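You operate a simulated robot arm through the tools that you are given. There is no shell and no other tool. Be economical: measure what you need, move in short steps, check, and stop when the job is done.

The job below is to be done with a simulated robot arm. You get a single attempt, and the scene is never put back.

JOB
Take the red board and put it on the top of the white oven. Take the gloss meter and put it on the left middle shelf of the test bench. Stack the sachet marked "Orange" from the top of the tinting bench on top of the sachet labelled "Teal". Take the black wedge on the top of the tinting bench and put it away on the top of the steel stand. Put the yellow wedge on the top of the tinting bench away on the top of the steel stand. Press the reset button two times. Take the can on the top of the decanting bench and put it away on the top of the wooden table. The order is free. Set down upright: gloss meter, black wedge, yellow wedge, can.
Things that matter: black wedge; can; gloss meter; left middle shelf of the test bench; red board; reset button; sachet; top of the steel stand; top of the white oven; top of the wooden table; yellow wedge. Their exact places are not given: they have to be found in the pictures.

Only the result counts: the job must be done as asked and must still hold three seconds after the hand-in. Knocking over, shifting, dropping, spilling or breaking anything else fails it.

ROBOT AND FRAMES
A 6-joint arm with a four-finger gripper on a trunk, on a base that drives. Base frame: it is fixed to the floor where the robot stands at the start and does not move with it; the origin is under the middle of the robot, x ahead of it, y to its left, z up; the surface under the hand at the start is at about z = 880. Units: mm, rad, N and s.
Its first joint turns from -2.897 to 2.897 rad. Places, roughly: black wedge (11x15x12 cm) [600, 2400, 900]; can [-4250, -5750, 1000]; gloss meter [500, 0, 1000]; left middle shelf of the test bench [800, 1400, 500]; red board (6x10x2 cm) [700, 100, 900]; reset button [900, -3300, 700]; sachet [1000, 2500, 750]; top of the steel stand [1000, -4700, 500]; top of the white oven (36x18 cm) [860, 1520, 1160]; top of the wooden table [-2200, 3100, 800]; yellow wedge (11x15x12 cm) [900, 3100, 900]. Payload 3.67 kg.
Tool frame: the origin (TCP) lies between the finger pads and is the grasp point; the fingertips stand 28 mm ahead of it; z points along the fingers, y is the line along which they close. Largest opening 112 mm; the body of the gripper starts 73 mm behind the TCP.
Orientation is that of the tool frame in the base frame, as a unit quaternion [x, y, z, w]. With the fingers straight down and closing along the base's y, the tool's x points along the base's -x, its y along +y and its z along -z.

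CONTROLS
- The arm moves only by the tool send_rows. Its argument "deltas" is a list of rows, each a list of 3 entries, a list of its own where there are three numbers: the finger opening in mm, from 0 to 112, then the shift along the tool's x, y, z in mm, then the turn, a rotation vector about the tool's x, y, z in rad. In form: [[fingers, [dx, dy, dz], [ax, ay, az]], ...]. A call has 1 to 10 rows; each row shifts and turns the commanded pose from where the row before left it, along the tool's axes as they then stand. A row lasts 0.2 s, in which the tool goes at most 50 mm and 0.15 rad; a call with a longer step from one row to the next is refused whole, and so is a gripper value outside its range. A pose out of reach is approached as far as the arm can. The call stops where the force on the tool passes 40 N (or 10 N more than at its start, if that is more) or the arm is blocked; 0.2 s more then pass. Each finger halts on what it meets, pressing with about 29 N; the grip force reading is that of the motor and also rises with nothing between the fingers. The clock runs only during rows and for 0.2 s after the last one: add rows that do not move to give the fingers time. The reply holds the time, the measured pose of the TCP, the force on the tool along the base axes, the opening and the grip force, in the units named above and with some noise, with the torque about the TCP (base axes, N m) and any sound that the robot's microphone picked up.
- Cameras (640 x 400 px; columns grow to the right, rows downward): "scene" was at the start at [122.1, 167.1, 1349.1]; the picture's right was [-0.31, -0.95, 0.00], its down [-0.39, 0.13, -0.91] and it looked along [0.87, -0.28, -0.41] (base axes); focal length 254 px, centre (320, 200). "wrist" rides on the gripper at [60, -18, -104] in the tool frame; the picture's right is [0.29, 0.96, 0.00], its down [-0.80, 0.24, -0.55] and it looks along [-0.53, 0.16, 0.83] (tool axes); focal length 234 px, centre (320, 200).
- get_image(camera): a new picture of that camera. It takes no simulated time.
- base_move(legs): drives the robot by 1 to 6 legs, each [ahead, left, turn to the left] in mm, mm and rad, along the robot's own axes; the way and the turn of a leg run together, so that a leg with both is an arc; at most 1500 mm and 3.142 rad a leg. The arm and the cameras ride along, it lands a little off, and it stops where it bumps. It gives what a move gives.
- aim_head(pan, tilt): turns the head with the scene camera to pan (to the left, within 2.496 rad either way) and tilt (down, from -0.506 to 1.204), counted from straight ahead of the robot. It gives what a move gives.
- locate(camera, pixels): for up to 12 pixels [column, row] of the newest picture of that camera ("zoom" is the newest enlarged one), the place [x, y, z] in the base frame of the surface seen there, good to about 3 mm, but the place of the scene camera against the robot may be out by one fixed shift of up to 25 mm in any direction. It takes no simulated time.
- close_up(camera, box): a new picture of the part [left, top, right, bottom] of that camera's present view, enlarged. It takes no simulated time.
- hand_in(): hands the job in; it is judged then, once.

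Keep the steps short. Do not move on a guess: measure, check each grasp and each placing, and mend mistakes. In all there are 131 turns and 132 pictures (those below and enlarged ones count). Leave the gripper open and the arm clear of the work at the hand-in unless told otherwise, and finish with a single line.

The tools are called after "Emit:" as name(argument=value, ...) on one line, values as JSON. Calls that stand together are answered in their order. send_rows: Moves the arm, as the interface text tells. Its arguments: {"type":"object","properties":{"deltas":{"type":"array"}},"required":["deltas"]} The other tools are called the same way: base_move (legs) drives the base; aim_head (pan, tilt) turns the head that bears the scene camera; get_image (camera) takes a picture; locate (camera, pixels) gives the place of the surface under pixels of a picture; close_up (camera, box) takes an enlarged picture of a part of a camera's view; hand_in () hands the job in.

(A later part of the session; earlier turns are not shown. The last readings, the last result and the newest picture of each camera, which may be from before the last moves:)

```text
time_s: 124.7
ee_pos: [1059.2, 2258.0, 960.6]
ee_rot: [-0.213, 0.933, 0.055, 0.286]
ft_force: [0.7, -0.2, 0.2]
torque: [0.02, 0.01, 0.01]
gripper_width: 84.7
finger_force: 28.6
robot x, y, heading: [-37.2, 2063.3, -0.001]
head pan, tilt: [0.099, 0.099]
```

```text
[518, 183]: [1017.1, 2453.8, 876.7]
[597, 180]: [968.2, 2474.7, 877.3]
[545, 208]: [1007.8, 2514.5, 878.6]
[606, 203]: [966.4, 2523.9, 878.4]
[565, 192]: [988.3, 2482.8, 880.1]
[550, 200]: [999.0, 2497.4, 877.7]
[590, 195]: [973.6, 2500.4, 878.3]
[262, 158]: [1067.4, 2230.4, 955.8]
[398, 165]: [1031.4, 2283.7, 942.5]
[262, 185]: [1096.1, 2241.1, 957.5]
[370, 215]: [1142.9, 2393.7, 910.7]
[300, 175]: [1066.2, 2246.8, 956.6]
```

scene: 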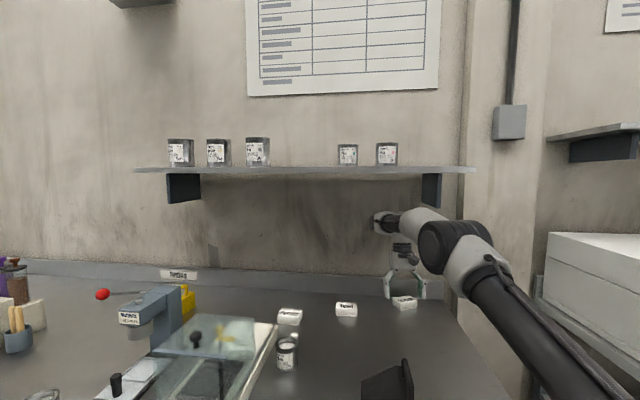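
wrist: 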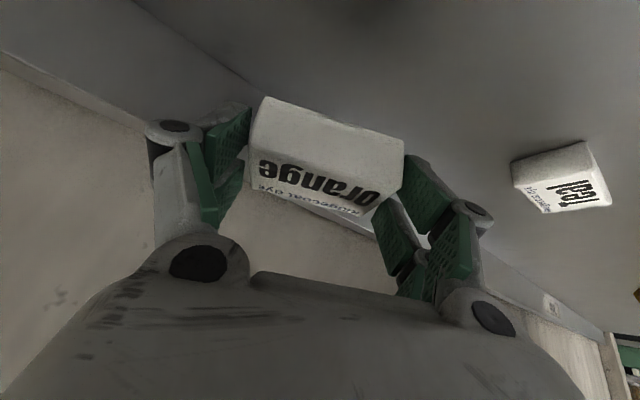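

Teal: centre ≈(988,2490), top 878.5, nearly aligned with y. I'll yaw the tool back by 0.38 rad in place.

Emit:
send_rows(deltas=[[60, [20, 0, -14], [0, 0, 0]], [60, [0, 0, 0], [0.071, 0.0025, 0.105]], [60, [0, 0, 0], [0.071, 0.0025, 0.105]], [60, [0, 0, 0], [0.071, 0.0025, 0.105]], [60, [0, 0, 0], [0, 0, 0]]])

```text
time_s: 125.9
ee_pos: [1036.5, 2247.2, 960.4]
ee_rot: [-0.033, 0.956, -0.001, 0.292]
ft_force: [0.3, -0.3, -2.1]
torque: [0.01, 0.03, 0.02]
gripper_width: 84.8
finger_force: 29.5
robot x, y, heading: [-36.9, 2075.4, 0.001]
head pan, tilt: [0.099, 0.099]
```

Now move to hover above Teal (TCP ≈(979,2492,950)).

Emit:
send_rows(deltas=[[60, [6.3, 41.3, -3.3], [0, 0, 0]], [60, [6.3, 41.3, -3.3], [0, 0, 0]], [60, [6.3, 41.3, -3.3], [0, 0, 0]], [60, [6.3, 41.3, -3.3], [0, 0, 0]], [60, [6.3, 41.3, -3.3], [0, 0, 0]], [60, [6.3, 41.3, -3.3], [0, 0, 0]], [60, [0, 0, 0], [0, 0, 0]]])

Emit:
get_image(camera="wrist")

Emit:
aim_head(pan=0.3, tilt=0.4)

Emit:
get_image(camera="scene")

```text
time_s: 127.5
ee_pos: [979.8, 2492.8, 947.3]
ee_rot: [-0.033, 0.956, -0.001, 0.291]
ft_force: [0.5, 0.3, -1.1]
torque: [0.04, -0.02, 0.0]
gripper_width: 84.6
finger_force: 28.4
robot x, y, heading: [-39.1, 2065.8, -0.002]
head pan, tilt: [0.099, 0.099]
```

```text
70 pictures are left
```

wrist: 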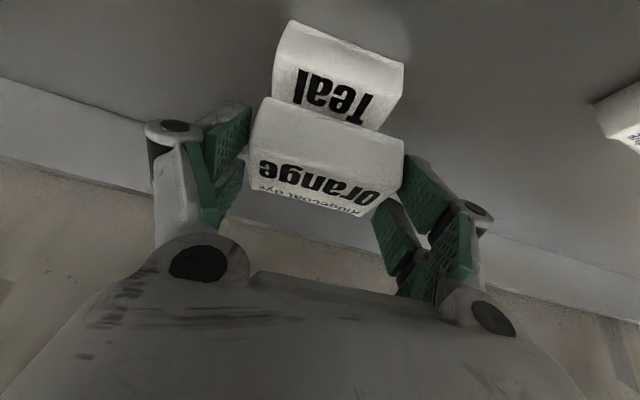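

```text
time_s: 128.3
ee_pos: [979.2, 2492.5, 948.4]
ee_rot: [-0.033, 0.956, -0.001, 0.292]
ft_force: [-1.3, 0.1, -1.3]
torque: [-0.02, 0.01, 0.01]
gripper_width: 84.6
finger_force: 29.3
robot x, y, heading: [-38.0, 2067.9, -0.005]
head pan, tilt: [0.3, 0.4]
```

```text
69 pictures are left
```

scene: 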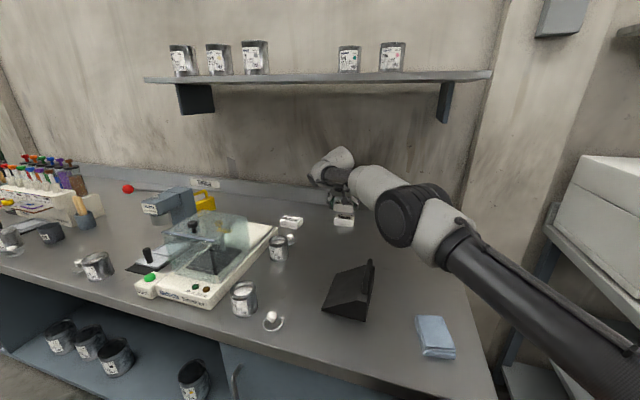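

Compare positions of both sachets in the wrist view.

Emit:
locate(camera="wrist", pixels=[[277, 62], [396, 95], [295, 30], [400, 68], [260, 155], [395, 195], [268, 105], [400, 148], [320, 90], [320, 175]])

```text
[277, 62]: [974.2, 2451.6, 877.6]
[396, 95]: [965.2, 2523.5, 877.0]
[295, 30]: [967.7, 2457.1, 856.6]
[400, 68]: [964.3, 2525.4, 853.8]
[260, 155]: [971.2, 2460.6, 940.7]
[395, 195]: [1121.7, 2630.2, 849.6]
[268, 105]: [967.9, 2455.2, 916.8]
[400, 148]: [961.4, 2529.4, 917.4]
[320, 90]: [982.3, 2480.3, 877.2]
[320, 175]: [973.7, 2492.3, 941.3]
```

Well aligned. Lower 30 mm, then slowly.

Emit:
send_rows(deltas=[[60, [8.4, -2, 12.5], [0, 0, 0]], [60, [8.4, 0, 12.5], [0, 0, 0]], [60, [0.8, 0, 1.2], [0, 0, 0]], [60, [0.8, 0, 1.2], [0, 0, 0]], [60, [0, 0, 0], [0, 0, 0]]])

```text
time_s: 129.5
ee_pos: [978.1, 2490.2, 916.7]
ee_rot: [-0.033, 0.956, -0.001, 0.291]
ft_force: [0.9, -0.6, -2.0]
torque: [0.03, 0.05, 0.0]
gripper_width: 84.9
finger_force: 29.2
robot x, y, heading: [-39.6, 2066.3, 0.001]
head pan, tilt: [0.3, 0.4]
```

Emit:
send_rows(deltas=[[60, [0.6, 0, 0.8], [0, 0, 0]], [60, [0.6, 0, 0.8], [0, 0, 0]], [60, [0.6, 0, 0.8], [0, 0, 0]], [60, [0, 0, 0], [0, 0, 0]]])

```text
time_s: 130.5
ee_pos: [977.6, 2489.9, 915.0]
ee_rot: [-0.033, 0.956, 0.001, 0.292]
ft_force: [0.6, -0.1, 0.8]
torque: [0.07, -0.06, -0.01]
gripper_width: 84.7
finger_force: 29.2
robot x, y, heading: [-37.4, 2072.2, -0.004]
head pan, tilt: [0.3, 0.4]
```

Emit:
send_rows(deltas=[[60, [0.6, 0, 0.8], [0, 0, 0]], [60, [0.6, 0, 0.8], [0, 0, 0]], [60, [0, 0, 0], [0, 0, 0]]])

```text
time_s: 131.3
ee_pos: [979.5, 2488.7, 915.5]
ee_rot: [-0.034, 0.955, 0.001, 0.293]
ft_force: [0.1, -0.8, 15.8]
torque: [0.61, -0.01, 0.0]
gripper_width: 84.8
finger_force: 29.3
robot x, y, heading: [-40.0, 2070.5, 0.001]
head pan, tilt: [0.3, 0.4]
```

Contact. Open and rise straight up a little, then look.

Emit:
send_rows(deltas=[[90, [0, 0, 0], [0, 0, 0]], [110, [0, 0, 0], [0, 0, 0]], [110, [0, 0, 0], [0, 0, 0]], [110, [-11, 0, -16.6], [0, 0, 0]], [110, [-14, 0, -20.8], [0, 0, 0]], [110, [0, 0, 0], [0, 0, 0]]])

Emit:
get_image(camera="wrist")

```text
time_s: 132.7
ee_pos: [979.2, 2491.4, 956.9]
ee_rot: [-0.034, 0.956, 0.0, 0.29]
ft_force: [-0.9, -0.5, -0.6]
torque: [-0.01, 0.0, 0.02]
gripper_width: 109.9
finger_force: 0.2
robot x, y, heading: [-36.8, 2067.9, 0.0]
head pan, tilt: [0.3, 0.4]
```

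```text
68 pictures are left
```

wrist: 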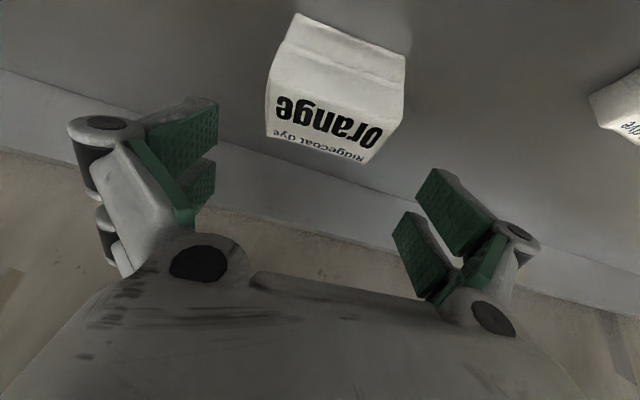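

Orange sits squarely on Teal. Retract, level the tool, and back off 120 mm; then look at the black wedge.

Emit:
send_rows(deltas=[[110, [33, 0, -22], [0, 0, 0]], [110, [33, 0, -22], [0, 0, 0]], [110, [33, 0, -22], [0, 0, 0]], [110, [33, 0, -22], [0, 0, 0]], [110, [33, 0, -22], [0, 0, 0]], [110, [20, -30, -30], [0, 0.145, 0]], [110, [15, -30, -30], [0, 0.145, 0]], [110, [10, -30, -30], [0, 0.145, 0]], [110, [5, -30, -30], [0, 0.145, 0]]])

Emit:
base_move(legs=[[-120, 0, 0]])

Emit:
get_image(camera="wrist")

Emit:
get_image(camera="scene")

```text
time_s: 134.7
ee_pos: [699.5, 2355.6, 1047.9]
ee_rot: [-0.033, 0.999, -0.009, 0.005]
ft_force: [-0.1, 0.6, 0.0]
torque: [-0.06, -0.04, -0.03]
gripper_width: 110.3
finger_force: 0.0
robot x, y, heading: [-40.2, 2065.4, -0.001]
head pan, tilt: [0.3, 0.4]
```

```text
time_s: 135.9
ee_pos: [580.7, 2353.6, 1048.9]
ee_rot: [-0.032, 0.999, -0.01, 0.008]
ft_force: [-0.1, -0.8, -1.1]
torque: [0.01, 0.0, 0.01]
gripper_width: 110.1
finger_force: 0.1
robot x, y, heading: [-158.3, 2067.8, 0.003]
head pan, tilt: [0.3, 0.4]
```

```text
67 pictures are left
```

wrist: 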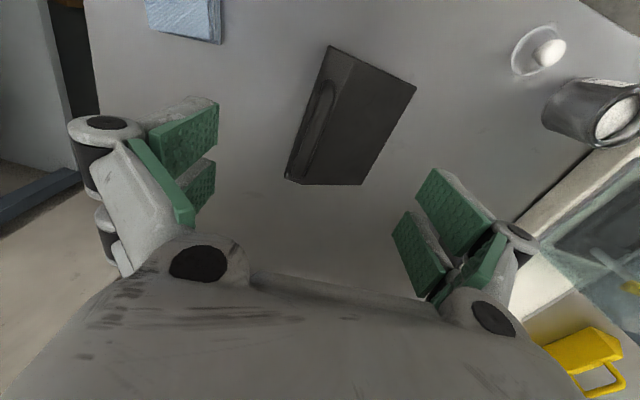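

```text
66 pictures are left
```

scene: 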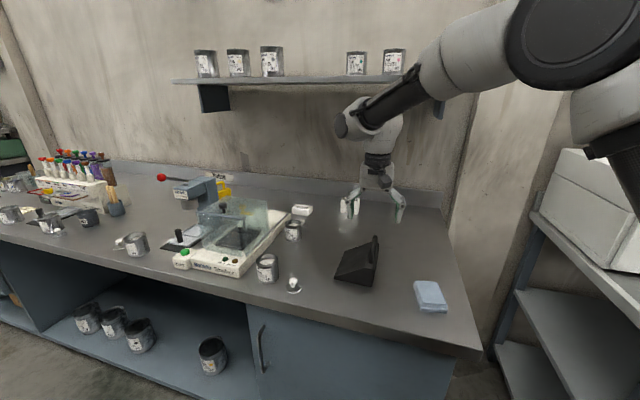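

The handle bar runs along the left side of the wedge in the wrist image, (330,85)–(298,155). Measure.

Emit:
close_up(camera="wrist", box=[260, 30, 440, 200])

Emit:
locate(camera="zoom", pixels=[[190, 45], [240, 130], [215, 170], [185, 220], [160, 265], [130, 320], [290, 100], [350, 130], [300, 240], [250, 320], [225, 150], [370, 60]])

```text
2.35 times, centred on (350, 115) of wrist
```

zoom: 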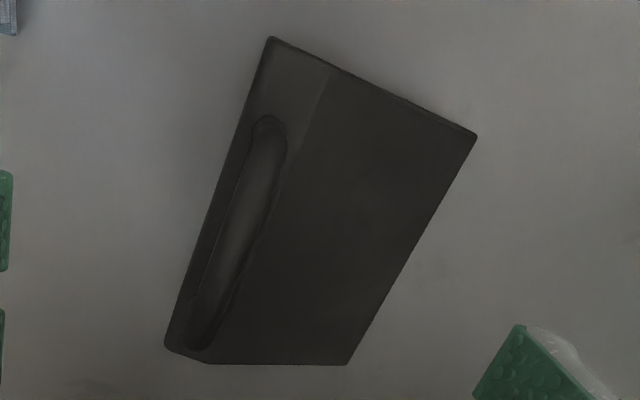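

```text
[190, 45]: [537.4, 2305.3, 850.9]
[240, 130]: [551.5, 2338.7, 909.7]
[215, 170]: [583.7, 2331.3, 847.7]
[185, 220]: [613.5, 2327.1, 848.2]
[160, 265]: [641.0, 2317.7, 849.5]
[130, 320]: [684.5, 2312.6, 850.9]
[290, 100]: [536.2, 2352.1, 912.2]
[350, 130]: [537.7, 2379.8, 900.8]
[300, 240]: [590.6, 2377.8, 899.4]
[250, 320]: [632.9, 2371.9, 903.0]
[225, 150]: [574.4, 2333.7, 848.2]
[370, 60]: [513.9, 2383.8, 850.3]
```

Emit:
locate(camera="zoom", pixels=[[270, 128], [262, 160], [250, 200], [235, 245], [220, 280], [205, 330], [280, 160], [245, 170], [275, 60], [465, 140], [345, 355], [175, 345]])

```text
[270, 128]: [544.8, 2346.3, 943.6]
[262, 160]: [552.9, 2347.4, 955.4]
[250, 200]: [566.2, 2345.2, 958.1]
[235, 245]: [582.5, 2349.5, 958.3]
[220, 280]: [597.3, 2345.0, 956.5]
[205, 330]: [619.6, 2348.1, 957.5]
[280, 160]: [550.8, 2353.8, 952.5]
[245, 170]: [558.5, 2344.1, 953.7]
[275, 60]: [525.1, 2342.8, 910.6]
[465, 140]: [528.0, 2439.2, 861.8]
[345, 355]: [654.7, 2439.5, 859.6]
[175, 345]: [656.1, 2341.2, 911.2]
```

The handle bar runs along x at y≈2347, from x 545 to 632, top z 958; body top z 911. I'll square the tool, then lower onto the handle with TCP at z≈942.

Emit:
send_rows(deltas=[[70, [-7, -6.5, 0], [-0.019, 0.016, 0.064]], [60, [0, 0, 30], [0, 0, 0]], [60, [0, 0, 30], [0, 0, 0]], [60, [0, 0, 0], [0, 0, 0]]])

Emit:
get_image(camera="wrist")

```text
time_s: 136.9
ee_pos: [585.3, 2345.9, 988.7]
ee_rot: [0.0, 1.0, 0.0, -0.002]
ft_force: [0.6, 0.2, 0.3]
torque: [0.0, -0.02, -0.03]
gripper_width: 60.0
finger_force: 0.0
robot x, y, heading: [-156.7, 2066.2, 0.001]
head pan, tilt: [0.3, 0.4]
```

```text
64 pictures are left
```

wrist: 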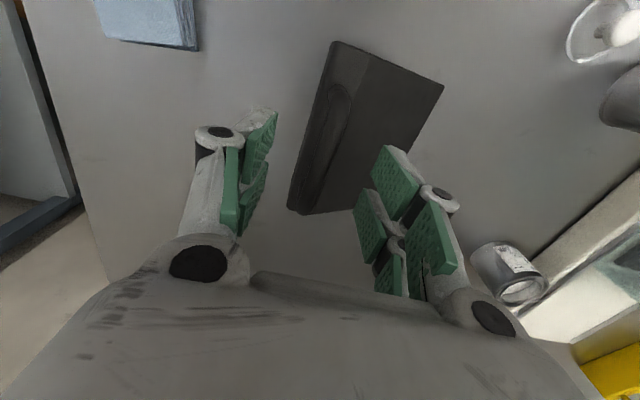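

Emit:
locate(camera="wrist", pixels=[[338, 100], [332, 120], [325, 140], [318, 165], [322, 115], [345, 115], [300, 205]])

Emit:
send_rows(deltas=[[60, [0, 0, 25], [0, 0, 0]], [60, [0, 0, 15], [0, 0, 0]], [60, [0, 0, 6.5], [0, 0, 0]], [60, [0, 0, 0], [0, 0, 0]]])

```text
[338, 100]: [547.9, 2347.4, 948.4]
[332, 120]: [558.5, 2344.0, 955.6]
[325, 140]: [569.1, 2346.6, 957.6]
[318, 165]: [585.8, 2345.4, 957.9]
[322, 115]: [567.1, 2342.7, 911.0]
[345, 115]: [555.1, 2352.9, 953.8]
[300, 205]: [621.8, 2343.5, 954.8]
```

```text
time_s: 137.9
ee_pos: [586.6, 2347.0, 941.6]
ee_rot: [0.0, 1.0, 0.0, -0.001]
ft_force: [0.4, 0.2, 0.0]
torque: [0.0, -0.01, -0.03]
gripper_width: 59.9
finger_force: 0.0
robot x, y, heading: [-157.5, 2065.3, 0.004]
head pan, tilt: [0.3, 0.4]
```

Aligned on the handle. Close, then a small lift to check for tilt.

Emit:
send_rows(deltas=[[20, [0, 0, 0], [0, 0, 0]], [5, [0, 0, 0], [0, 0, 0]], [5, [0, 0, 0], [0, 0, 0]], [5, [0, 0, 0], [0, 0, 0]], [5, [0, 0, -15], [0, 0, 0]], [5, [0, 0, -15], [0, 0, 0]], [5, [0, 0, 0], [0, 0, 0]]])

Emit:
get_image(camera="wrist")

Emit:
close_up(camera="scene", box=[300, 180, 440, 310])

```text
time_s: 139.5
ee_pos: [588.3, 2346.8, 971.3]
ee_rot: [0.001, 1.0, -0.001, -0.002]
ft_force: [-0.8, 0.2, -5.1]
torque: [-0.17, 0.01, 0.0]
gripper_width: 11.4
finger_force: 28.9
robot x, y, heading: [-159.0, 2068.7, 0.007]
head pan, tilt: [0.3, 0.4]
```

```text
63 pictures are left
```

wrist: 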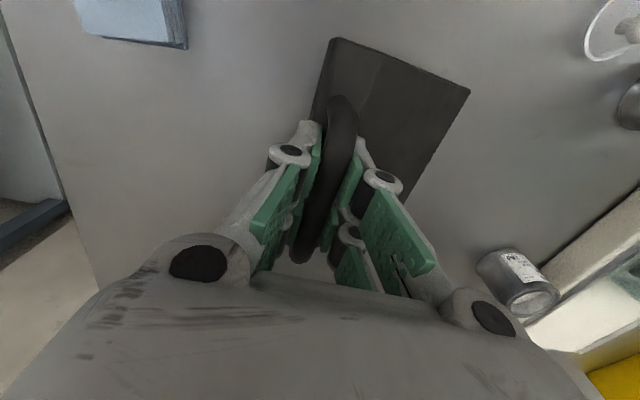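

```text
3.08 times, centred on (370, 245) of scene
```

zoom: 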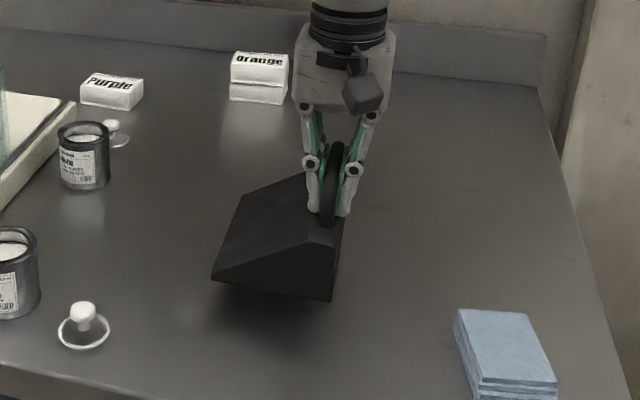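

Held: ~5 N. Check for tilt by comparing body corners.

Emit:
locate(camera="wrist", pixels=[[338, 48], [460, 92], [400, 80], [440, 120], [420, 165]])

```text
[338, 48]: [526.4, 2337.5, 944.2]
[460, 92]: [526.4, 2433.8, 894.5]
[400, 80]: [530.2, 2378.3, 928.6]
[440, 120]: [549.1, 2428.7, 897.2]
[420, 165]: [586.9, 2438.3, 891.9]
```

No tilt. Lift higher, back off, and drive right towards the stand in stages.

Emit:
send_rows(deltas=[[5, [0, 0, -40], [0, 0, 0]], [5, [0, 0, -40], [0, 0, 0]], [5, [0, 0, -40], [0, 0, 0]], [5, [0, 0, -40], [0, 0, 0]], [5, [0, -40, 0], [0, 0, 0]], [5, [0, -40, 0], [0, 0, 0]], [5, [0, -40, 0], [0, 0, 0]], [5, [0, -40, 0], [0, 0, 0]], [5, [0, -40, 0], [0, 0, 0]], [5, [0, 0, 0], [0, 0, 0]]])

Emit:
base_move(legs=[[-350, 0, 0], [0, -1400, 0], [0, -1400, 0], [0, -1400, 0]])

Emit:
aim_head(pan=-0.6, tilt=0.4)

Emit:
get_image(camera="scene")

```text
time_s: 141.7
ee_pos: [587.6, 2146.4, 1131.7]
ee_rot: [0.0, 1.0, 0.001, -0.002]
ft_force: [0.1, -0.2, -5.5]
torque: [-0.13, 0.08, 0.0]
gripper_width: 11.1
finger_force: 28.4
robot x, y, heading: [-158.0, 2072.8, -0.001]
head pan, tilt: [0.3, 0.4]
```

```text
time_s: 163.9
ee_pos: [284.7, -2081.5, 1132.4]
ee_rot: [-0.011, 1.0, 0.0, -0.001]
ft_force: [-0.4, 0.0, -5.8]
torque: [-0.12, 0.04, -0.02]
gripper_width: 11.1
finger_force: 28.9
robot x, y, heading: [-457.7, -2177.4, 0.02]
head pan, tilt: [0.3, 0.4]
```

```text
time_s: 165.2
ee_pos: [284.8, -2082.5, 1132.5]
ee_rot: [-0.011, 1.0, -0.001, -0.001]
ft_force: [-0.6, 0.2, -5.2]
torque: [-0.09, 0.02, 0.03]
gripper_width: 11.0
finger_force: 29.3
robot x, y, heading: [-459.3, -2175.4, 0.022]
head pan, tilt: [-0.6, 0.4]
```

```text
61 pictures are left
```

scene: 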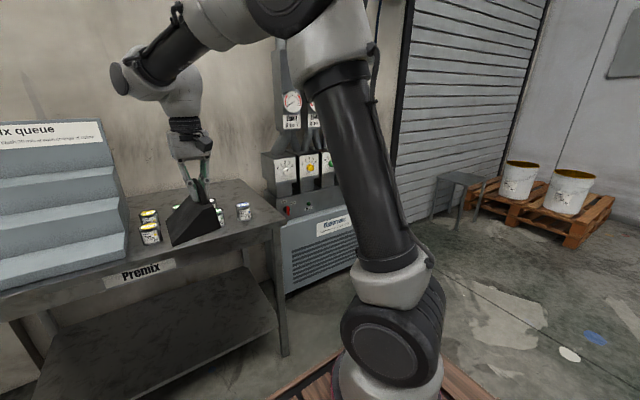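

The extraction unit with a red button is at (290,208), and a small steel stand at (465,185). Drive 1500 mm further right and look.

Emit:
base_move(legs=[[0, -1500, -0.02]])

Emit:
aim_head(pan=0.2, tilt=0.45)

Emit:
get_image(camera="scene")

Emit:
aim_head(pan=-0.75, tilt=0.55)

Emit:
get_image(camera="scene")

```text
time_s: 172.6
ee_pos: [291.2, -3620.8, 1131.9]
ee_rot: [0.009, 1.0, 0.0, -0.002]
ft_force: [1.0, 0.1, -5.4]
torque: [-0.06, 0.02, -0.02]
gripper_width: 11.3
finger_force: 29.1
robot x, y, heading: [-459.9, -3686.0, -0.019]
head pan, tilt: [-0.6, 0.4]
```

```text
time_s: 173.7
ee_pos: [290.7, -3621.6, 1131.9]
ee_rot: [0.009, 1.0, 0.0, -0.002]
ft_force: [0.3, -0.1, -5.0]
torque: [-0.08, 0.07, 0.01]
gripper_width: 11.4
finger_force: 28.7
robot x, y, heading: [-456.1, -3686.4, -0.019]
head pan, tilt: [0.201, 0.45]
```

```text
60 pictures are left
```

scene: 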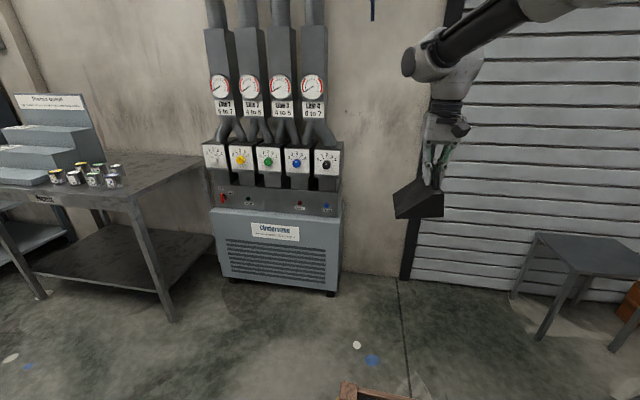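

```text
time_s: 175.0
ee_pos: [290.9, -3621.2, 1132.1]
ee_rot: [0.009, 1.0, 0.001, -0.002]
ft_force: [0.7, -0.4, -4.9]
torque: [-0.06, 0.02, -0.05]
gripper_width: 11.3
finger_force: 29.0
robot x, y, heading: [-454.9, -3688.7, -0.015]
head pan, tilt: [-0.75, 0.55]
```

```text
59 pictures are left
```

scene: 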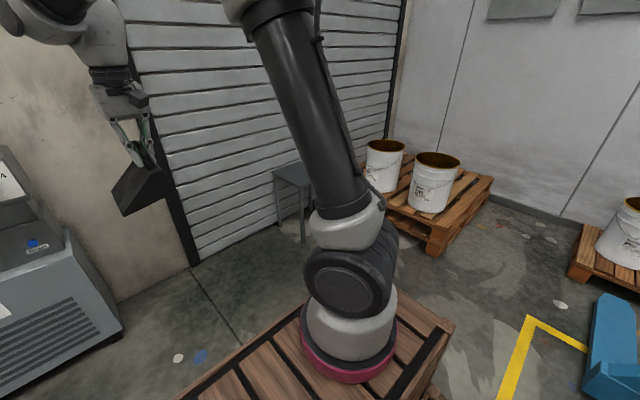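

Look back to measure the stand and read the panel labels.

Emit:
aim_head(pan=0.0, tilt=0.45)

Emit:
get_image(camera="scene")

Emit:
close_up(camera="scene", box=[120, 130, 300, 250])

```text
time_s: 176.1
ee_pos: [291.7, -3622.2, 1132.7]
ee_rot: [0.009, 1.0, 0.0, -0.002]
ft_force: [-0.4, 0.2, -6.0]
torque: [-0.07, -0.03, -0.01]
gripper_width: 11.1
finger_force: 28.6
robot x, y, heading: [-456.6, -3688.7, -0.018]
head pan, tilt: [0.0, 0.45]
```

```text
58 pictures are left
```

scene: 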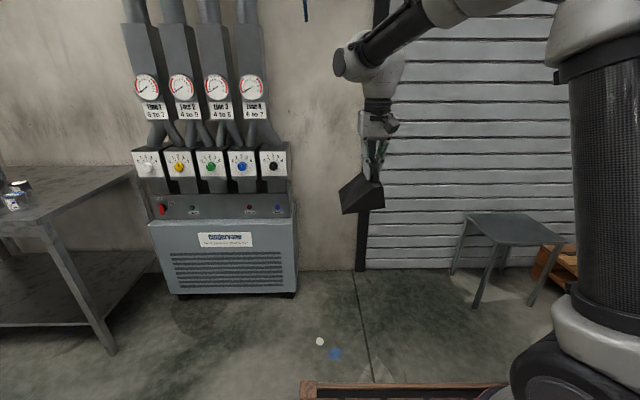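

```text
3.33 times, centred on (210, 190) of scene
```

zoom: 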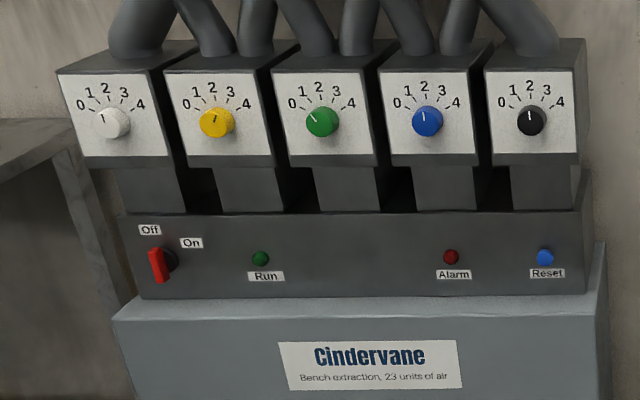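

The blue button marked "Reset" is at zoom (545,257). Measure it, its surroundings and the stand top.

Emit:
locate(camera="zoom", pixels=[[545, 257], [545, 240], [520, 257], [565, 285], [500, 230], [500, 285], [530, 150], [585, 300], [530, 190]])

Emit:
locate(camera="scene", pixels=[[470, 217], [530, 217], [562, 240], [500, 242], [515, 228], [485, 225], [540, 235], [505, 220], [276, 180], [296, 300], [302, 385], [420, 388]])

```text
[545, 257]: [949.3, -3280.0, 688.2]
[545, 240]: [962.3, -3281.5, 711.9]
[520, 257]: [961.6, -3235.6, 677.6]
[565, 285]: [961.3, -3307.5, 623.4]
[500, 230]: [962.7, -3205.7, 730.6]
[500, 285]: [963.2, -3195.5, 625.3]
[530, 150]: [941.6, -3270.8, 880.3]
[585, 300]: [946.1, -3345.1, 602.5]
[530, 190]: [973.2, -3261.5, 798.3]
```

```text
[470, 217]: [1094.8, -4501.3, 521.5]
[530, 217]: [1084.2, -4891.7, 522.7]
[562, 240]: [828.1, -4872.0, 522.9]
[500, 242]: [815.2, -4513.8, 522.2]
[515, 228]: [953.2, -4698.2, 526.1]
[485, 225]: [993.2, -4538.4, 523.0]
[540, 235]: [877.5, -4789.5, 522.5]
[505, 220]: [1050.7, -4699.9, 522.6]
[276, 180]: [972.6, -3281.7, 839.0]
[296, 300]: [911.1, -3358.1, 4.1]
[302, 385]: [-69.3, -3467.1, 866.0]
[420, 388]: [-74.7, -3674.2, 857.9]
```

Stand top: x 810–1100, y -4895…-4500, z≈522 (true about 518). Drive right 900 mm and fix heading, then check space.

Emit:
base_move(legs=[[0, -900, 0.018]])

Emit:
aim_head(pan=-0.7, tilt=0.6)

Emit:
get_image(camera="scene")

Emit:
locate(camera="scene", pixels=[[300, 230], [420, 230], [500, 250], [600, 300], [450, 300], [560, 350]])

```text
time_s: 180.7
ee_pos: [284.0, -4486.1, 1131.1]
ee_rot: [-0.004, 1.0, 0.0, -0.001]
ft_force: [0.4, -0.1, -5.9]
torque: [-0.07, 0.06, 0.0]
gripper_width: 11.1
finger_force: 29.2
robot x, y, heading: [-464.7, -4565.4, 0.005]
head pan, tilt: [0.0, 0.45]
```

```text
time_s: 181.8
ee_pos: [283.5, -4485.5, 1132.1]
ee_rot: [-0.005, 1.0, 0.0, -0.001]
ft_force: [-0.2, -0.1, -6.2]
torque: [-0.05, 0.02, 0.02]
gripper_width: 11.4
finger_force: 29.4
robot x, y, heading: [-461.5, -4571.1, 0.012]
head pan, tilt: [-0.7, 0.6]
```

```text
56 pictures are left
```

scene: 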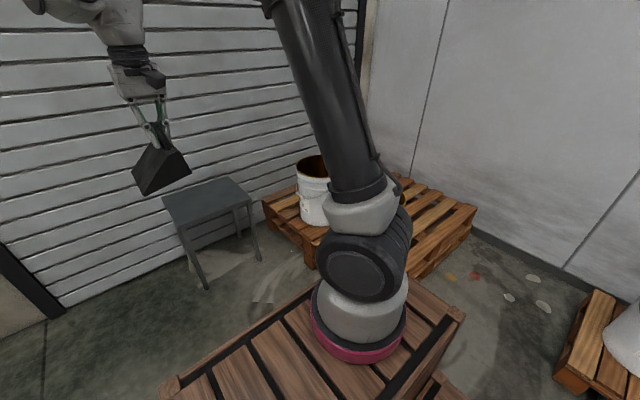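

```text
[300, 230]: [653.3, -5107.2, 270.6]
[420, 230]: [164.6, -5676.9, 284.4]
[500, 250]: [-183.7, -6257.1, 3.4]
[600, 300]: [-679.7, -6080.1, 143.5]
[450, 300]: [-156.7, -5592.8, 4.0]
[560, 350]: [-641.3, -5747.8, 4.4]
```

Clear. Drive forward 570 mm, then position the arm above the stand.

Emit:
base_move(legs=[[570, 0, -0.008]])

Emit:
send_rows(deltas=[[5, [-20, -36, 0], [0, 0, 0]], [5, [-20, -36, 0], [0, 0, 0]], [5, [-20, -36, 0], [0, 0, 0]], [5, [-15, -36, 0], [0, 0, 0]], [5, [0, 0, 45], [0, 0, 0]], [5, [0, 0, 45], [0, 0, 0]], [5, [0, 0, 45], [0, 0, 0]], [5, [0, 0, 45], [0, 0, 0]], [5, [0, 0, 45], [0, 0, 0]], [5, [0, 0, 0], [0, 0, 0]]])

Emit:
get_image(camera="wrist")

```text
time_s: 185.1
ee_pos: [868.4, -4484.8, 1132.1]
ee_rot: [-0.002, 1.0, 0.0, -0.002]
ft_force: [-0.2, -0.1, -5.4]
torque: [-0.07, 0.04, -0.01]
gripper_width: 11.3
finger_force: 29.1
robot x, y, heading: [120.5, -4563.9, 0.004]
head pan, tilt: [-0.7, 0.6]
```

```text
time_s: 187.3
ee_pos: [942.3, -4629.5, 905.9]
ee_rot: [-0.002, 1.0, 0.0, -0.002]
ft_force: [0.8, -0.5, -5.3]
torque: [-0.04, 0.06, 0.0]
gripper_width: 11.5
finger_force: 29.0
robot x, y, heading: [122.7, -4568.5, 0.009]
head pan, tilt: [-0.7, 0.6]
```

```text
55 pictures are left
```

wrist: 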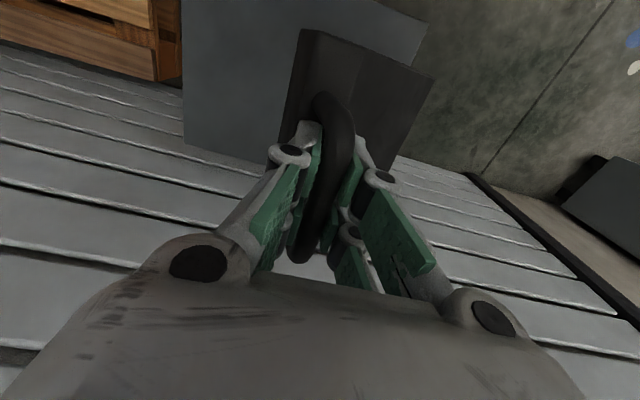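

The body looks slightly different from before; measure for tilt and find the stand edges.

Emit:
locate(camera="wrist", pixels=[[305, 38], [425, 60], [365, 60], [405, 110], [390, 150], [295, 100], [190, 140], [185, 20], [415, 25], [240, 60], [260, 155], [270, 30]])

```text
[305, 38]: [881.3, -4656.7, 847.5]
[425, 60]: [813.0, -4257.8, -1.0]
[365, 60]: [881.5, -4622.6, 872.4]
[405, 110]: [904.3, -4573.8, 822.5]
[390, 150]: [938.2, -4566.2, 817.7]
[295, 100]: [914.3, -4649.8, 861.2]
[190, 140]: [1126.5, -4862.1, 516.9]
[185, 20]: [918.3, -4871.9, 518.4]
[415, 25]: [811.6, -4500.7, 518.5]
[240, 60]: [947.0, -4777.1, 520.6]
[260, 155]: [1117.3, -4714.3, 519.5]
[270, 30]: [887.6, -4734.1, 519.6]
```

The wedge has tilted by ≈0.33 rad about the bar (its +y end dropped). I'll let it pivot level on its lower edge as I set it down: first lower to ≈650 at y≈-4610 and re-measure.

Emit:
send_rows(deltas=[[5, [0, 10, 30], [0, 0, 0]], [5, [0, 9, 40], [0, 0, 0]], [5, [0, 0, 45], [0, 0, 0]], [5, [0, 0, 45], [0, 0, 0]], [5, [0, 0, 40], [0, 0, 0]], [5, [0, 0, 30], [0, 0, 0]], [5, [0, 0, 20], [0, 0, 0]], [5, [0, 0, 0], [0, 0, 0]]])

Emit:
get_image(camera="wrist")

Emit:
aim_head(pan=-0.1, tilt=0.75)

Emit:
get_image(camera="scene")

```text
time_s: 189.1
ee_pos: [941.8, -4610.2, 658.6]
ee_rot: [-0.001, 1.0, 0.001, -0.001]
ft_force: [0.5, 0.1, -4.8]
torque: [-0.08, 0.01, -0.03]
gripper_width: 11.0
finger_force: 29.0
robot x, y, heading: [123.6, -4564.9, 0.006]
head pan, tilt: [-0.7, 0.6]
```

```text
54 pictures are left
```

wrist: 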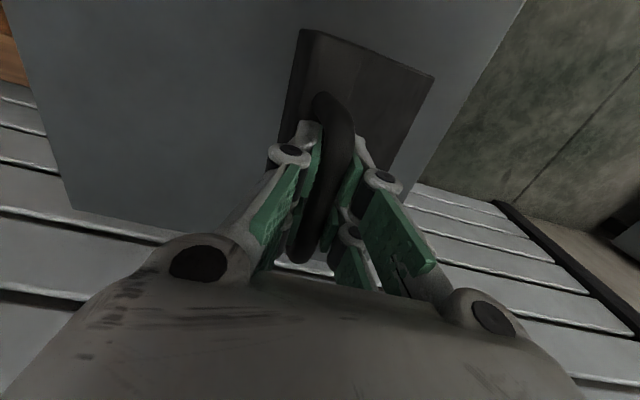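

```text
time_s: 190.1
ee_pos: [940.9, -4610.0, 656.6]
ee_rot: [-0.002, 1.0, 0.0, -0.001]
ft_force: [0.0, 0.1, -5.3]
torque: [-0.05, 0.0, 0.02]
gripper_width: 11.0
finger_force: 29.2
robot x, y, heading: [119.6, -4564.0, 0.005]
head pan, tilt: [-0.099, 0.75]
```

```text
53 pictures are left
```

scene: 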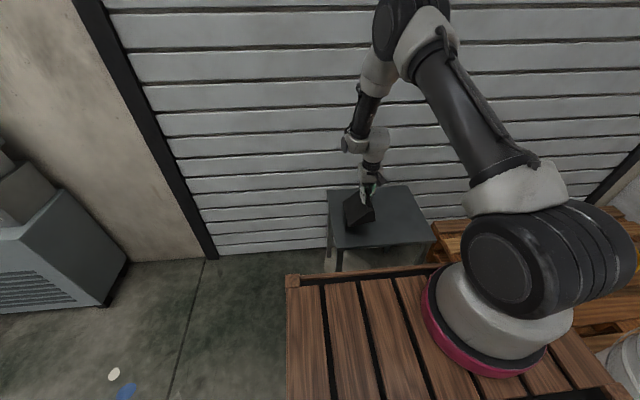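

Lower until the low edge touches.

Emit:
send_rows(deltas=[[5, [0, 0, 8], [0, 0, 0]], [5, [0, 0, 6], [0, 0, 0]], [5, [0, 0, 3], [0, 0, 0]], [5, [0, 0, 2], [0, 0, 0]], [5, [0, 0, 0], [0, 0, 0]]])

```text
time_s: 191.3
ee_pos: [941.6, -4609.2, 637.5]
ee_rot: [-0.002, 1.0, 0.0, -0.002]
ft_force: [-0.4, 0.3, -5.4]
torque: [-0.1, -0.02, -0.01]
gripper_width: 11.3
finger_force: 28.7
robot x, y, heading: [124.1, -4563.9, 0.004]
head pan, tilt: [-0.099, 0.75]
```

Emit:
send_rows(deltas=[[5, [0, 0, 2], [0, 0, 0]], [5, [0, 0, 2], [0, 0, 0]], [5, [0, -2, 2], [0, 0, 0]], [5, [0, -3, 2], [0, 0, 0]], [5, [0, 0, 0], [0, 0, 0]]])

```text
time_s: 192.5
ee_pos: [941.3, -4614.2, 630.4]
ee_rot: [-0.002, 1.0, 0.0, -0.001]
ft_force: [-0.5, 0.7, -2.2]
torque: [0.17, -0.13, 0.11]
gripper_width: 11.6
finger_force: 29.4
robot x, y, heading: [123.6, -4569.8, 0.007]
head pan, tilt: [-0.099, 0.75]
```

Edge contact has started (weight partly taken). Pivot: lower while moving -y.

Emit:
send_rows(deltas=[[5, [0, -3, 2], [0, 0, 0]], [5, [0, -3, 2], [0, 0, 0]], [5, [0, -3, 2], [0, 0, 0]], [5, [0, -3, 2], [0, 0, 0]], [5, [0, -3, 2], [0, 0, 0]], [5, [0, -3, 2], [0, 0, 0]], [5, [0, 0, 0], [0, 0, 0]]])

Emit:
get_image(camera="wrist")

```text
time_s: 194.1
ee_pos: [941.1, -4632.7, 618.2]
ee_rot: [-0.002, 1.0, -0.001, -0.001]
ft_force: [-1.0, 1.6, -4.6]
torque: [0.22, -0.08, 0.15]
gripper_width: 13.0
finger_force: 29.4
robot x, y, heading: [122.1, -4567.2, 0.001]
head pan, tilt: [-0.099, 0.75]
```

```text
52 pictures are left
```

wrist: 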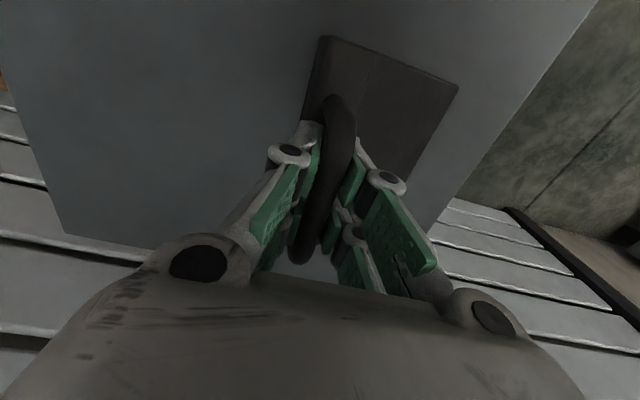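

Levelling nicely. Continue the last few millimetres.

Emit:
send_rows(deltas=[[5, [0, -2, 1.5], [0, 0, 0]], [5, [0, -2, 1.5], [0, 0, 0]], [5, [0, -1, 1.5], [0, 0, 0]], [5, [0, -1, 1.5], [0, 0, 0]], [5, [0, 0, 1], [0, 0, 0]], [5, [0, 0, 0], [0, 0, 0]]])

Emit:
locate(camera="wrist", pixels=[[325, 45], [450, 85], [390, 70]])

```text
time_s: 195.5
ee_pos: [941.1, -4637.9, 612.9]
ee_rot: [-0.001, 1.0, 0.0, -0.002]
ft_force: [-5.3, -7.2, 5.5]
torque: [0.18, -0.38, -0.11]
gripper_width: 14.0
finger_force: 28.7
robot x, y, heading: [118.6, -4569.8, 0.002]
head pan, tilt: [-0.099, 0.75]
```

```text
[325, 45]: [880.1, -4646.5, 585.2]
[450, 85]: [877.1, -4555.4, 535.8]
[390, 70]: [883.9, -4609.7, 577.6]
```

Level and in contact. Release and rise.

Emit:
send_rows(deltas=[[5, [0, 0, 1], [0, 0, 0]], [20, [0, 0, 0], [0, 0, 0]], [40, [0, 0, 0], [0, 0, 0]], [40, [0, 0, 0], [0, 0, 0]], [40, [0, 0, -30], [0, 0, 0]], [40, [0, 0, -40], [0, 0, 0]], [40, [0, 0, -40], [0, 0, 0]], [40, [0, 0, 0], [0, 0, 0]]])

Emit:
get_image(camera="wrist")

```text
time_s: 197.3
ee_pos: [942.9, -4639.5, 722.1]
ee_rot: [-0.001, 1.0, 0.001, -0.003]
ft_force: [0.4, -0.4, -0.8]
torque: [0.02, 0.02, 0.01]
gripper_width: 40.2
finger_force: 0.0
robot x, y, heading: [122.4, -4566.2, 0.003]
head pan, tilt: [-0.099, 0.75]
```

```text
51 pictures are left
```

wrist: 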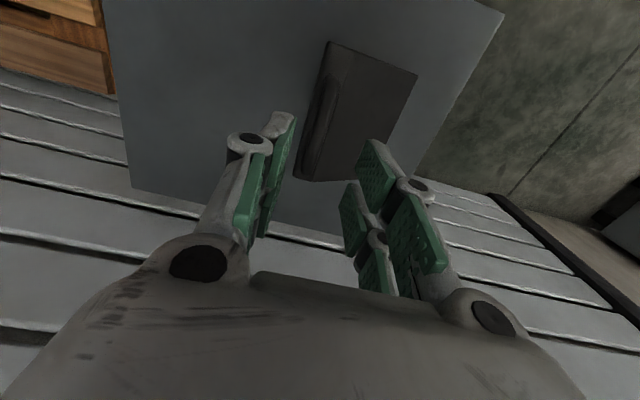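

The black wedge stands flat. Next the reset button. Raise the arm, back off 250 mm, drive left ~980 mm, pitching the tool 0.8 forward with fingers closed.

Emit:
send_rows(deltas=[[40, [0, 0, -45], [0, 0, 0]], [40, [0, 0, -45], [0, 0, 0]], [40, [0, 0, -45], [0, 0, 0]], [40, [0, 0, -45], [0, 0, 0]], [20, [0, 0, -45], [0, 0, 0]], [0, [0, 0, 0], [0, 0, 0]]])

Emit:
base_move(legs=[[-300, 0, 0], [0, 970, 0]])

Emit:
send_rows(deltas=[[0, [0, 48, 0], [0, 0, 0]], [0, [0, 48, 0], [0, 0, 0]], [0, [0, 48, 0], [0, 0, 0]], [0, [0, 48, 0], [0, 0, 0]], [0, [0, 48, 0], [0, 0, 0]], [0, [0, 48, 0], [0, 0, 0]], [0, [0, 48, 0], [0, 0, 0]], [0, [0, 40, 0], [0, 0, 0]], [0, [0, 0, 0], [0, 0, 0]]])

Emit:
send_rows(deltas=[[0, [0, 0, 0], [0, -0.14, 0]], [0, [0, 0, 0], [0, -0.14, 0]], [0, [0, 0, 0], [0, -0.14, 0]], [0, [0, 0, 0], [0, -0.14, 0]], [0, [0, 0, 0], [0, -0.14, 0]], [0, [0, 0, 0], [0, -0.14, 0]], [0, [0, 0, 0], [0, -0.14, 0]], [0, [0, 0, 0], [0, 0, 0]]])

Emit:
get_image(camera="wrist")

```text
time_s: 198.7
ee_pos: [942.5, -4637.3, 943.1]
ee_rot: [-0.001, 1.0, 0.0, -0.001]
ft_force: [-0.2, -0.8, -0.8]
torque: [-0.01, 0.02, 0.03]
gripper_width: 0.2
finger_force: 29.8
robot x, y, heading: [123.2, -4566.1, 0.001]
head pan, tilt: [-0.099, 0.75]
```

```text
time_s: 205.5
ee_pos: [644.5, -3671.7, 943.1]
ee_rot: [0.008, 1.0, 0.0, -0.001]
ft_force: [-0.5, -0.2, -0.2]
torque: [-0.02, 0.01, 0.0]
gripper_width: 0.1
finger_force: 28.8
robot x, y, heading: [-176.4, -3586.6, -0.013]
head pan, tilt: [-0.099, 0.75]
```

```text
time_s: 207.5
ee_pos: [650.5, -3297.5, 944.3]
ee_rot: [0.008, 1.0, 0.0, -0.002]
ft_force: [-0.6, 0.0, 0.3]
torque: [0.01, 0.0, 0.02]
gripper_width: 0.0
finger_force: 28.2
robot x, y, heading: [-177.7, -3585.8, -0.016]
head pan, tilt: [-0.099, 0.75]
```

```text
time_s: 209.3
ee_pos: [650.0, -3296.6, 941.7]
ee_rot: [0.006, 0.883, -0.003, 0.469]
ft_force: [0.2, -0.7, -0.3]
torque: [0.0, 0.02, 0.05]
gripper_width: 0.1
finger_force: 29.1
robot x, y, heading: [-173.6, -3589.4, -0.015]
head pan, tilt: [-0.099, 0.75]
```

```text
50 pictures are left
```

wrist: 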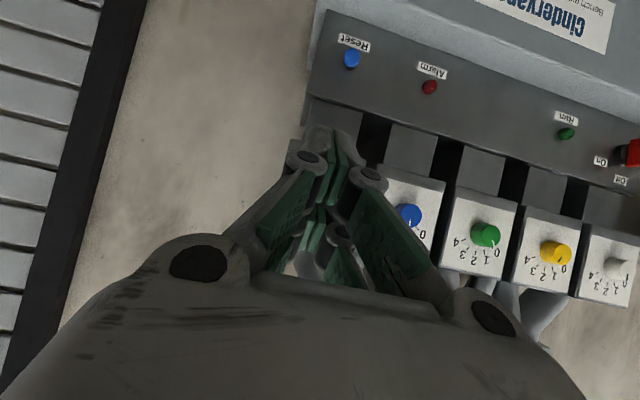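

The Reset button is at wrist (351,58). Measure.

Emit:
close_up(camera="wrist", box=[300, 10, 440, 110])

Emit:
locate(camera="zoom", pixels=[[235, 215], [230, 205], [240, 230], [180, 220], [300, 230], [235, 280], [200, 320], [225, 195]])

Emit:
locate(camera="wrist", pixels=[[351, 60], [410, 215], [450, 35], [415, 145], [330, 15], [315, 90]])

```text
4.00 times, centred on (370, 60) of wrist
```

zoom: 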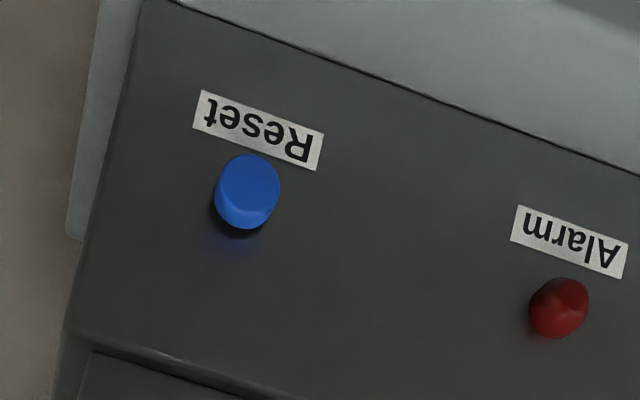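

```text
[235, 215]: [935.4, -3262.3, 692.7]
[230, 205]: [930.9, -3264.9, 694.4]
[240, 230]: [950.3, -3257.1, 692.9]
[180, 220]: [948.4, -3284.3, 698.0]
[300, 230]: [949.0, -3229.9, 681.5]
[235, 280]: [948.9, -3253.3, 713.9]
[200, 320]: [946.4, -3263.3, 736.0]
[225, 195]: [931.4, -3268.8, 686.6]
```

```text
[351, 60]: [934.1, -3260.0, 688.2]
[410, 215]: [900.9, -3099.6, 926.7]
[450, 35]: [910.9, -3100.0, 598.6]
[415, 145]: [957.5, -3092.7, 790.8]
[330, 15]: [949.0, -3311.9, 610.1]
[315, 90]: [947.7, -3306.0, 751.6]
```

Button face centre ≈(931,-3262,685), panel x≈948. Drive 150 mm forward squaring the heading.

Emit:
base_move(legs=[[150, 0, 0.015]])

```text
time_s: 210.7
ee_pos: [796.8, -3285.1, 942.1]
ee_rot: [0.0, 0.883, -0.001, 0.469]
ft_force: [-0.1, -0.2, -0.1]
torque: [0.0, -0.02, 0.0]
gripper_width: 0.0
finger_force: 28.9
robot x, y, heading: [-21.5, -3588.1, -0.003]
head pan, tilt: [-0.099, 0.75]
```

Emit:
send_rows(deltas=[[0, [28, 3.8, 32.7], [0, 0, 0]], [0, [28, 3.8, 32.7], [0, 0, 0]], [0, [28, 3.8, 32.7], [0, 0, 0]], [0, [28, 3.8, 32.7], [0, 0, 0]], [0, [28, 3.8, 32.7], [0, 0, 0]], [0, [28, 3.8, 32.7], [0, 0, 0]], [0, [0, 0, 0], [0, 0, 0]]])

Emit:
get_image(camera="wrist")

```text
time_s: 212.3
ee_pos: [864.0, -3263.5, 693.1]
ee_rot: [0.0, 0.884, 0.0, 0.468]
ft_force: [-0.2, -1.2, 0.3]
torque: [0.0, 0.01, 0.04]
gripper_width: 0.0
finger_force: 28.8
robot x, y, heading: [-19.4, -3587.2, 0.001]
head pan, tilt: [-0.099, 0.75]
```

```text
48 pictures are left
```

wrist: 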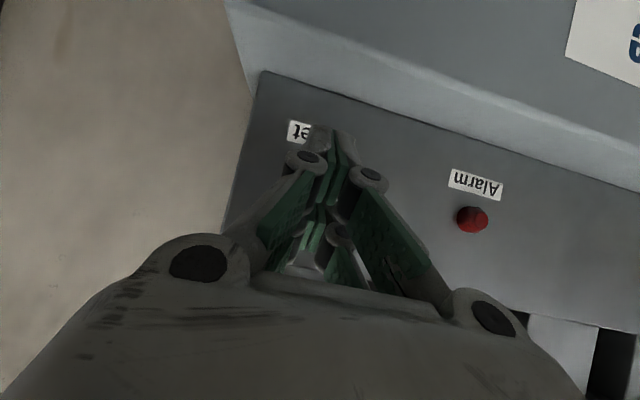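

Aligned with the button. Advance 30 mm, then 2 mm steps.

Emit:
send_rows(deltas=[[0, [-8.7, 1, 12.8], [0, 0, 0]], [0, [-8.2, 0, 12], [0, 0, 0]], [0, [-1.1, 0, 1.66], [0, 0, 0]], [0, [-1.1, 0, 1.66], [0, 0, 0]], [0, [-1.1, 0, 1.66], [0, 0, 0]], [0, [-1.1, 0, 1.66], [0, 0, 0]], [0, [-1.1, 0, 1.66], [0, 0, 0]], [0, [0, 0, 0], [0, 0, 0]]])

```text
time_s: 214.1
ee_pos: [906.0, -3262.0, 693.9]
ee_rot: [0.0, 0.883, 0.0, 0.47]
ft_force: [-2.2, -0.8, 1.5]
torque: [0.0, -0.08, -0.03]
gripper_width: 6.2
finger_force: 35.5
robot x, y, heading: [-25.6, -3586.8, 0.002]
head pan, tilt: [-0.099, 0.75]
heard: click
```

One click heard. Retract 20 mm and look at the button state.

Emit:
send_rows(deltas=[[0, [5.6, 0, -8.3], [0, 0, 0]], [0, [5.6, 0, -8.3], [0, 0, 0]], [0, [0, 0, 0], [0, 0, 0]], [0, [0, 0, 0], [0, 0, 0]]])

```text
time_s: 215.1
ee_pos: [886.6, -3259.6, 694.9]
ee_rot: [0.0, 0.884, 0.0, 0.468]
ft_force: [-0.4, -0.3, 0.0]
torque: [0.03, 0.0, 0.0]
gripper_width: 0.1
finger_force: 35.7
robot x, y, heading: [-18.3, -3588.8, 0.0]
head pan, tilt: [-0.099, 0.75]
```

Press again.

Emit:
send_rows(deltas=[[0, [-5.6, -1, 8.3], [0, 0, 0]], [0, [-1.1, 0, 1.66], [0, 0, 0]], [0, [-1.1, 0, 1.66], [0, 0, 0]], [0, [-1.1, 0, 1.66], [0, 0, 0]], [0, [-1.1, 0, 1.66], [0, 0, 0]], [0, [-1.1, 0, 1.66], [0, 0, 0]], [0, [0, 0, 0], [0, 0, 0]]])

```text
time_s: 216.7
ee_pos: [905.2, -3261.8, 693.9]
ee_rot: [-0.001, 0.883, 0.0, 0.469]
ft_force: [-1.6, 0.8, -0.2]
torque: [0.05, -0.04, 0.04]
gripper_width: 0.1
finger_force: 35.5
robot x, y, heading: [-21.0, -3588.2, 0.0]
head pan, tilt: [-0.099, 0.75]
heard: click
```

Second click heard. Retract, and return the tool to straight down for the yellow wedge.

Emit:
send_rows(deltas=[[0, [22, 0, -33], [0, 0, 0]], [0, [25, 0, -37], [0, 0, 0]], [0, [25, 0, -37], [0, 0, 0]], [30, [-30, 0, -30], [0, 0.14, 0]], [60, [-30, 0, -30], [0, 0.14, 0]], [60, [-30, 0, -30], [0, 0.14, 0]], [60, [-25, 0, -35], [0, 0.14, 0]], [60, [-20, 0, -40], [0, 0.14, 0]], [60, [-10, 0, -40], [0, 0.14, 0]], [60, [0, 0, -45], [0, 0.136, 0]]])

Emit:
get_image(camera="wrist")

Emit:
base_move(legs=[[-450, 0, 0], [0, 1450, 0], [0, 1450, 0], [0, 1450, 0], [0, 1450, 0]])

```text
time_s: 218.9
ee_pos: [773.4, -3254.4, 995.8]
ee_rot: [-0.001, 1.0, 0.0, 0.0]
ft_force: [-1.1, -0.4, 0.0]
torque: [0.0, 0.0, 0.0]
gripper_width: 60.1
finger_force: 0.0
out of reach, approached as far as the arm can: row 3
robot x, y, heading: [-25.4, -3586.6, 0.002]
head pan, tilt: [-0.099, 0.75]
```

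```text
47 pictures are left
```

wrist: 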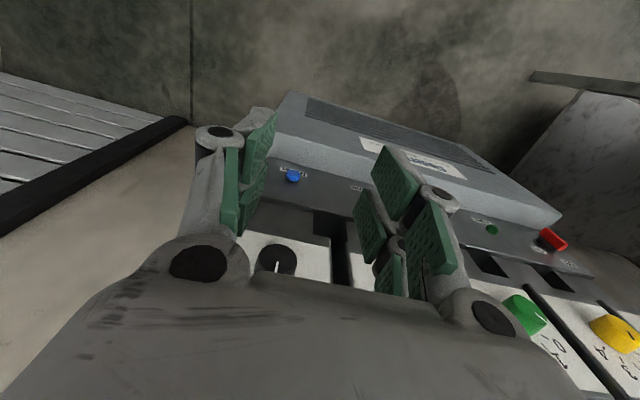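

```text
time_s: 248.8
ee_pos: [497.4, 2522.1, 994.7]
ee_rot: [0.023, 1.0, -0.001, 0.0]
ft_force: [-0.3, 0.4, 0.9]
torque: [0.0, 0.01, -0.06]
gripper_width: 60.2
finger_force: 0.1
robot x, y, heading: [-317.7, 2228.1, -0.043]
head pan, tilt: [-0.099, 0.75]
```

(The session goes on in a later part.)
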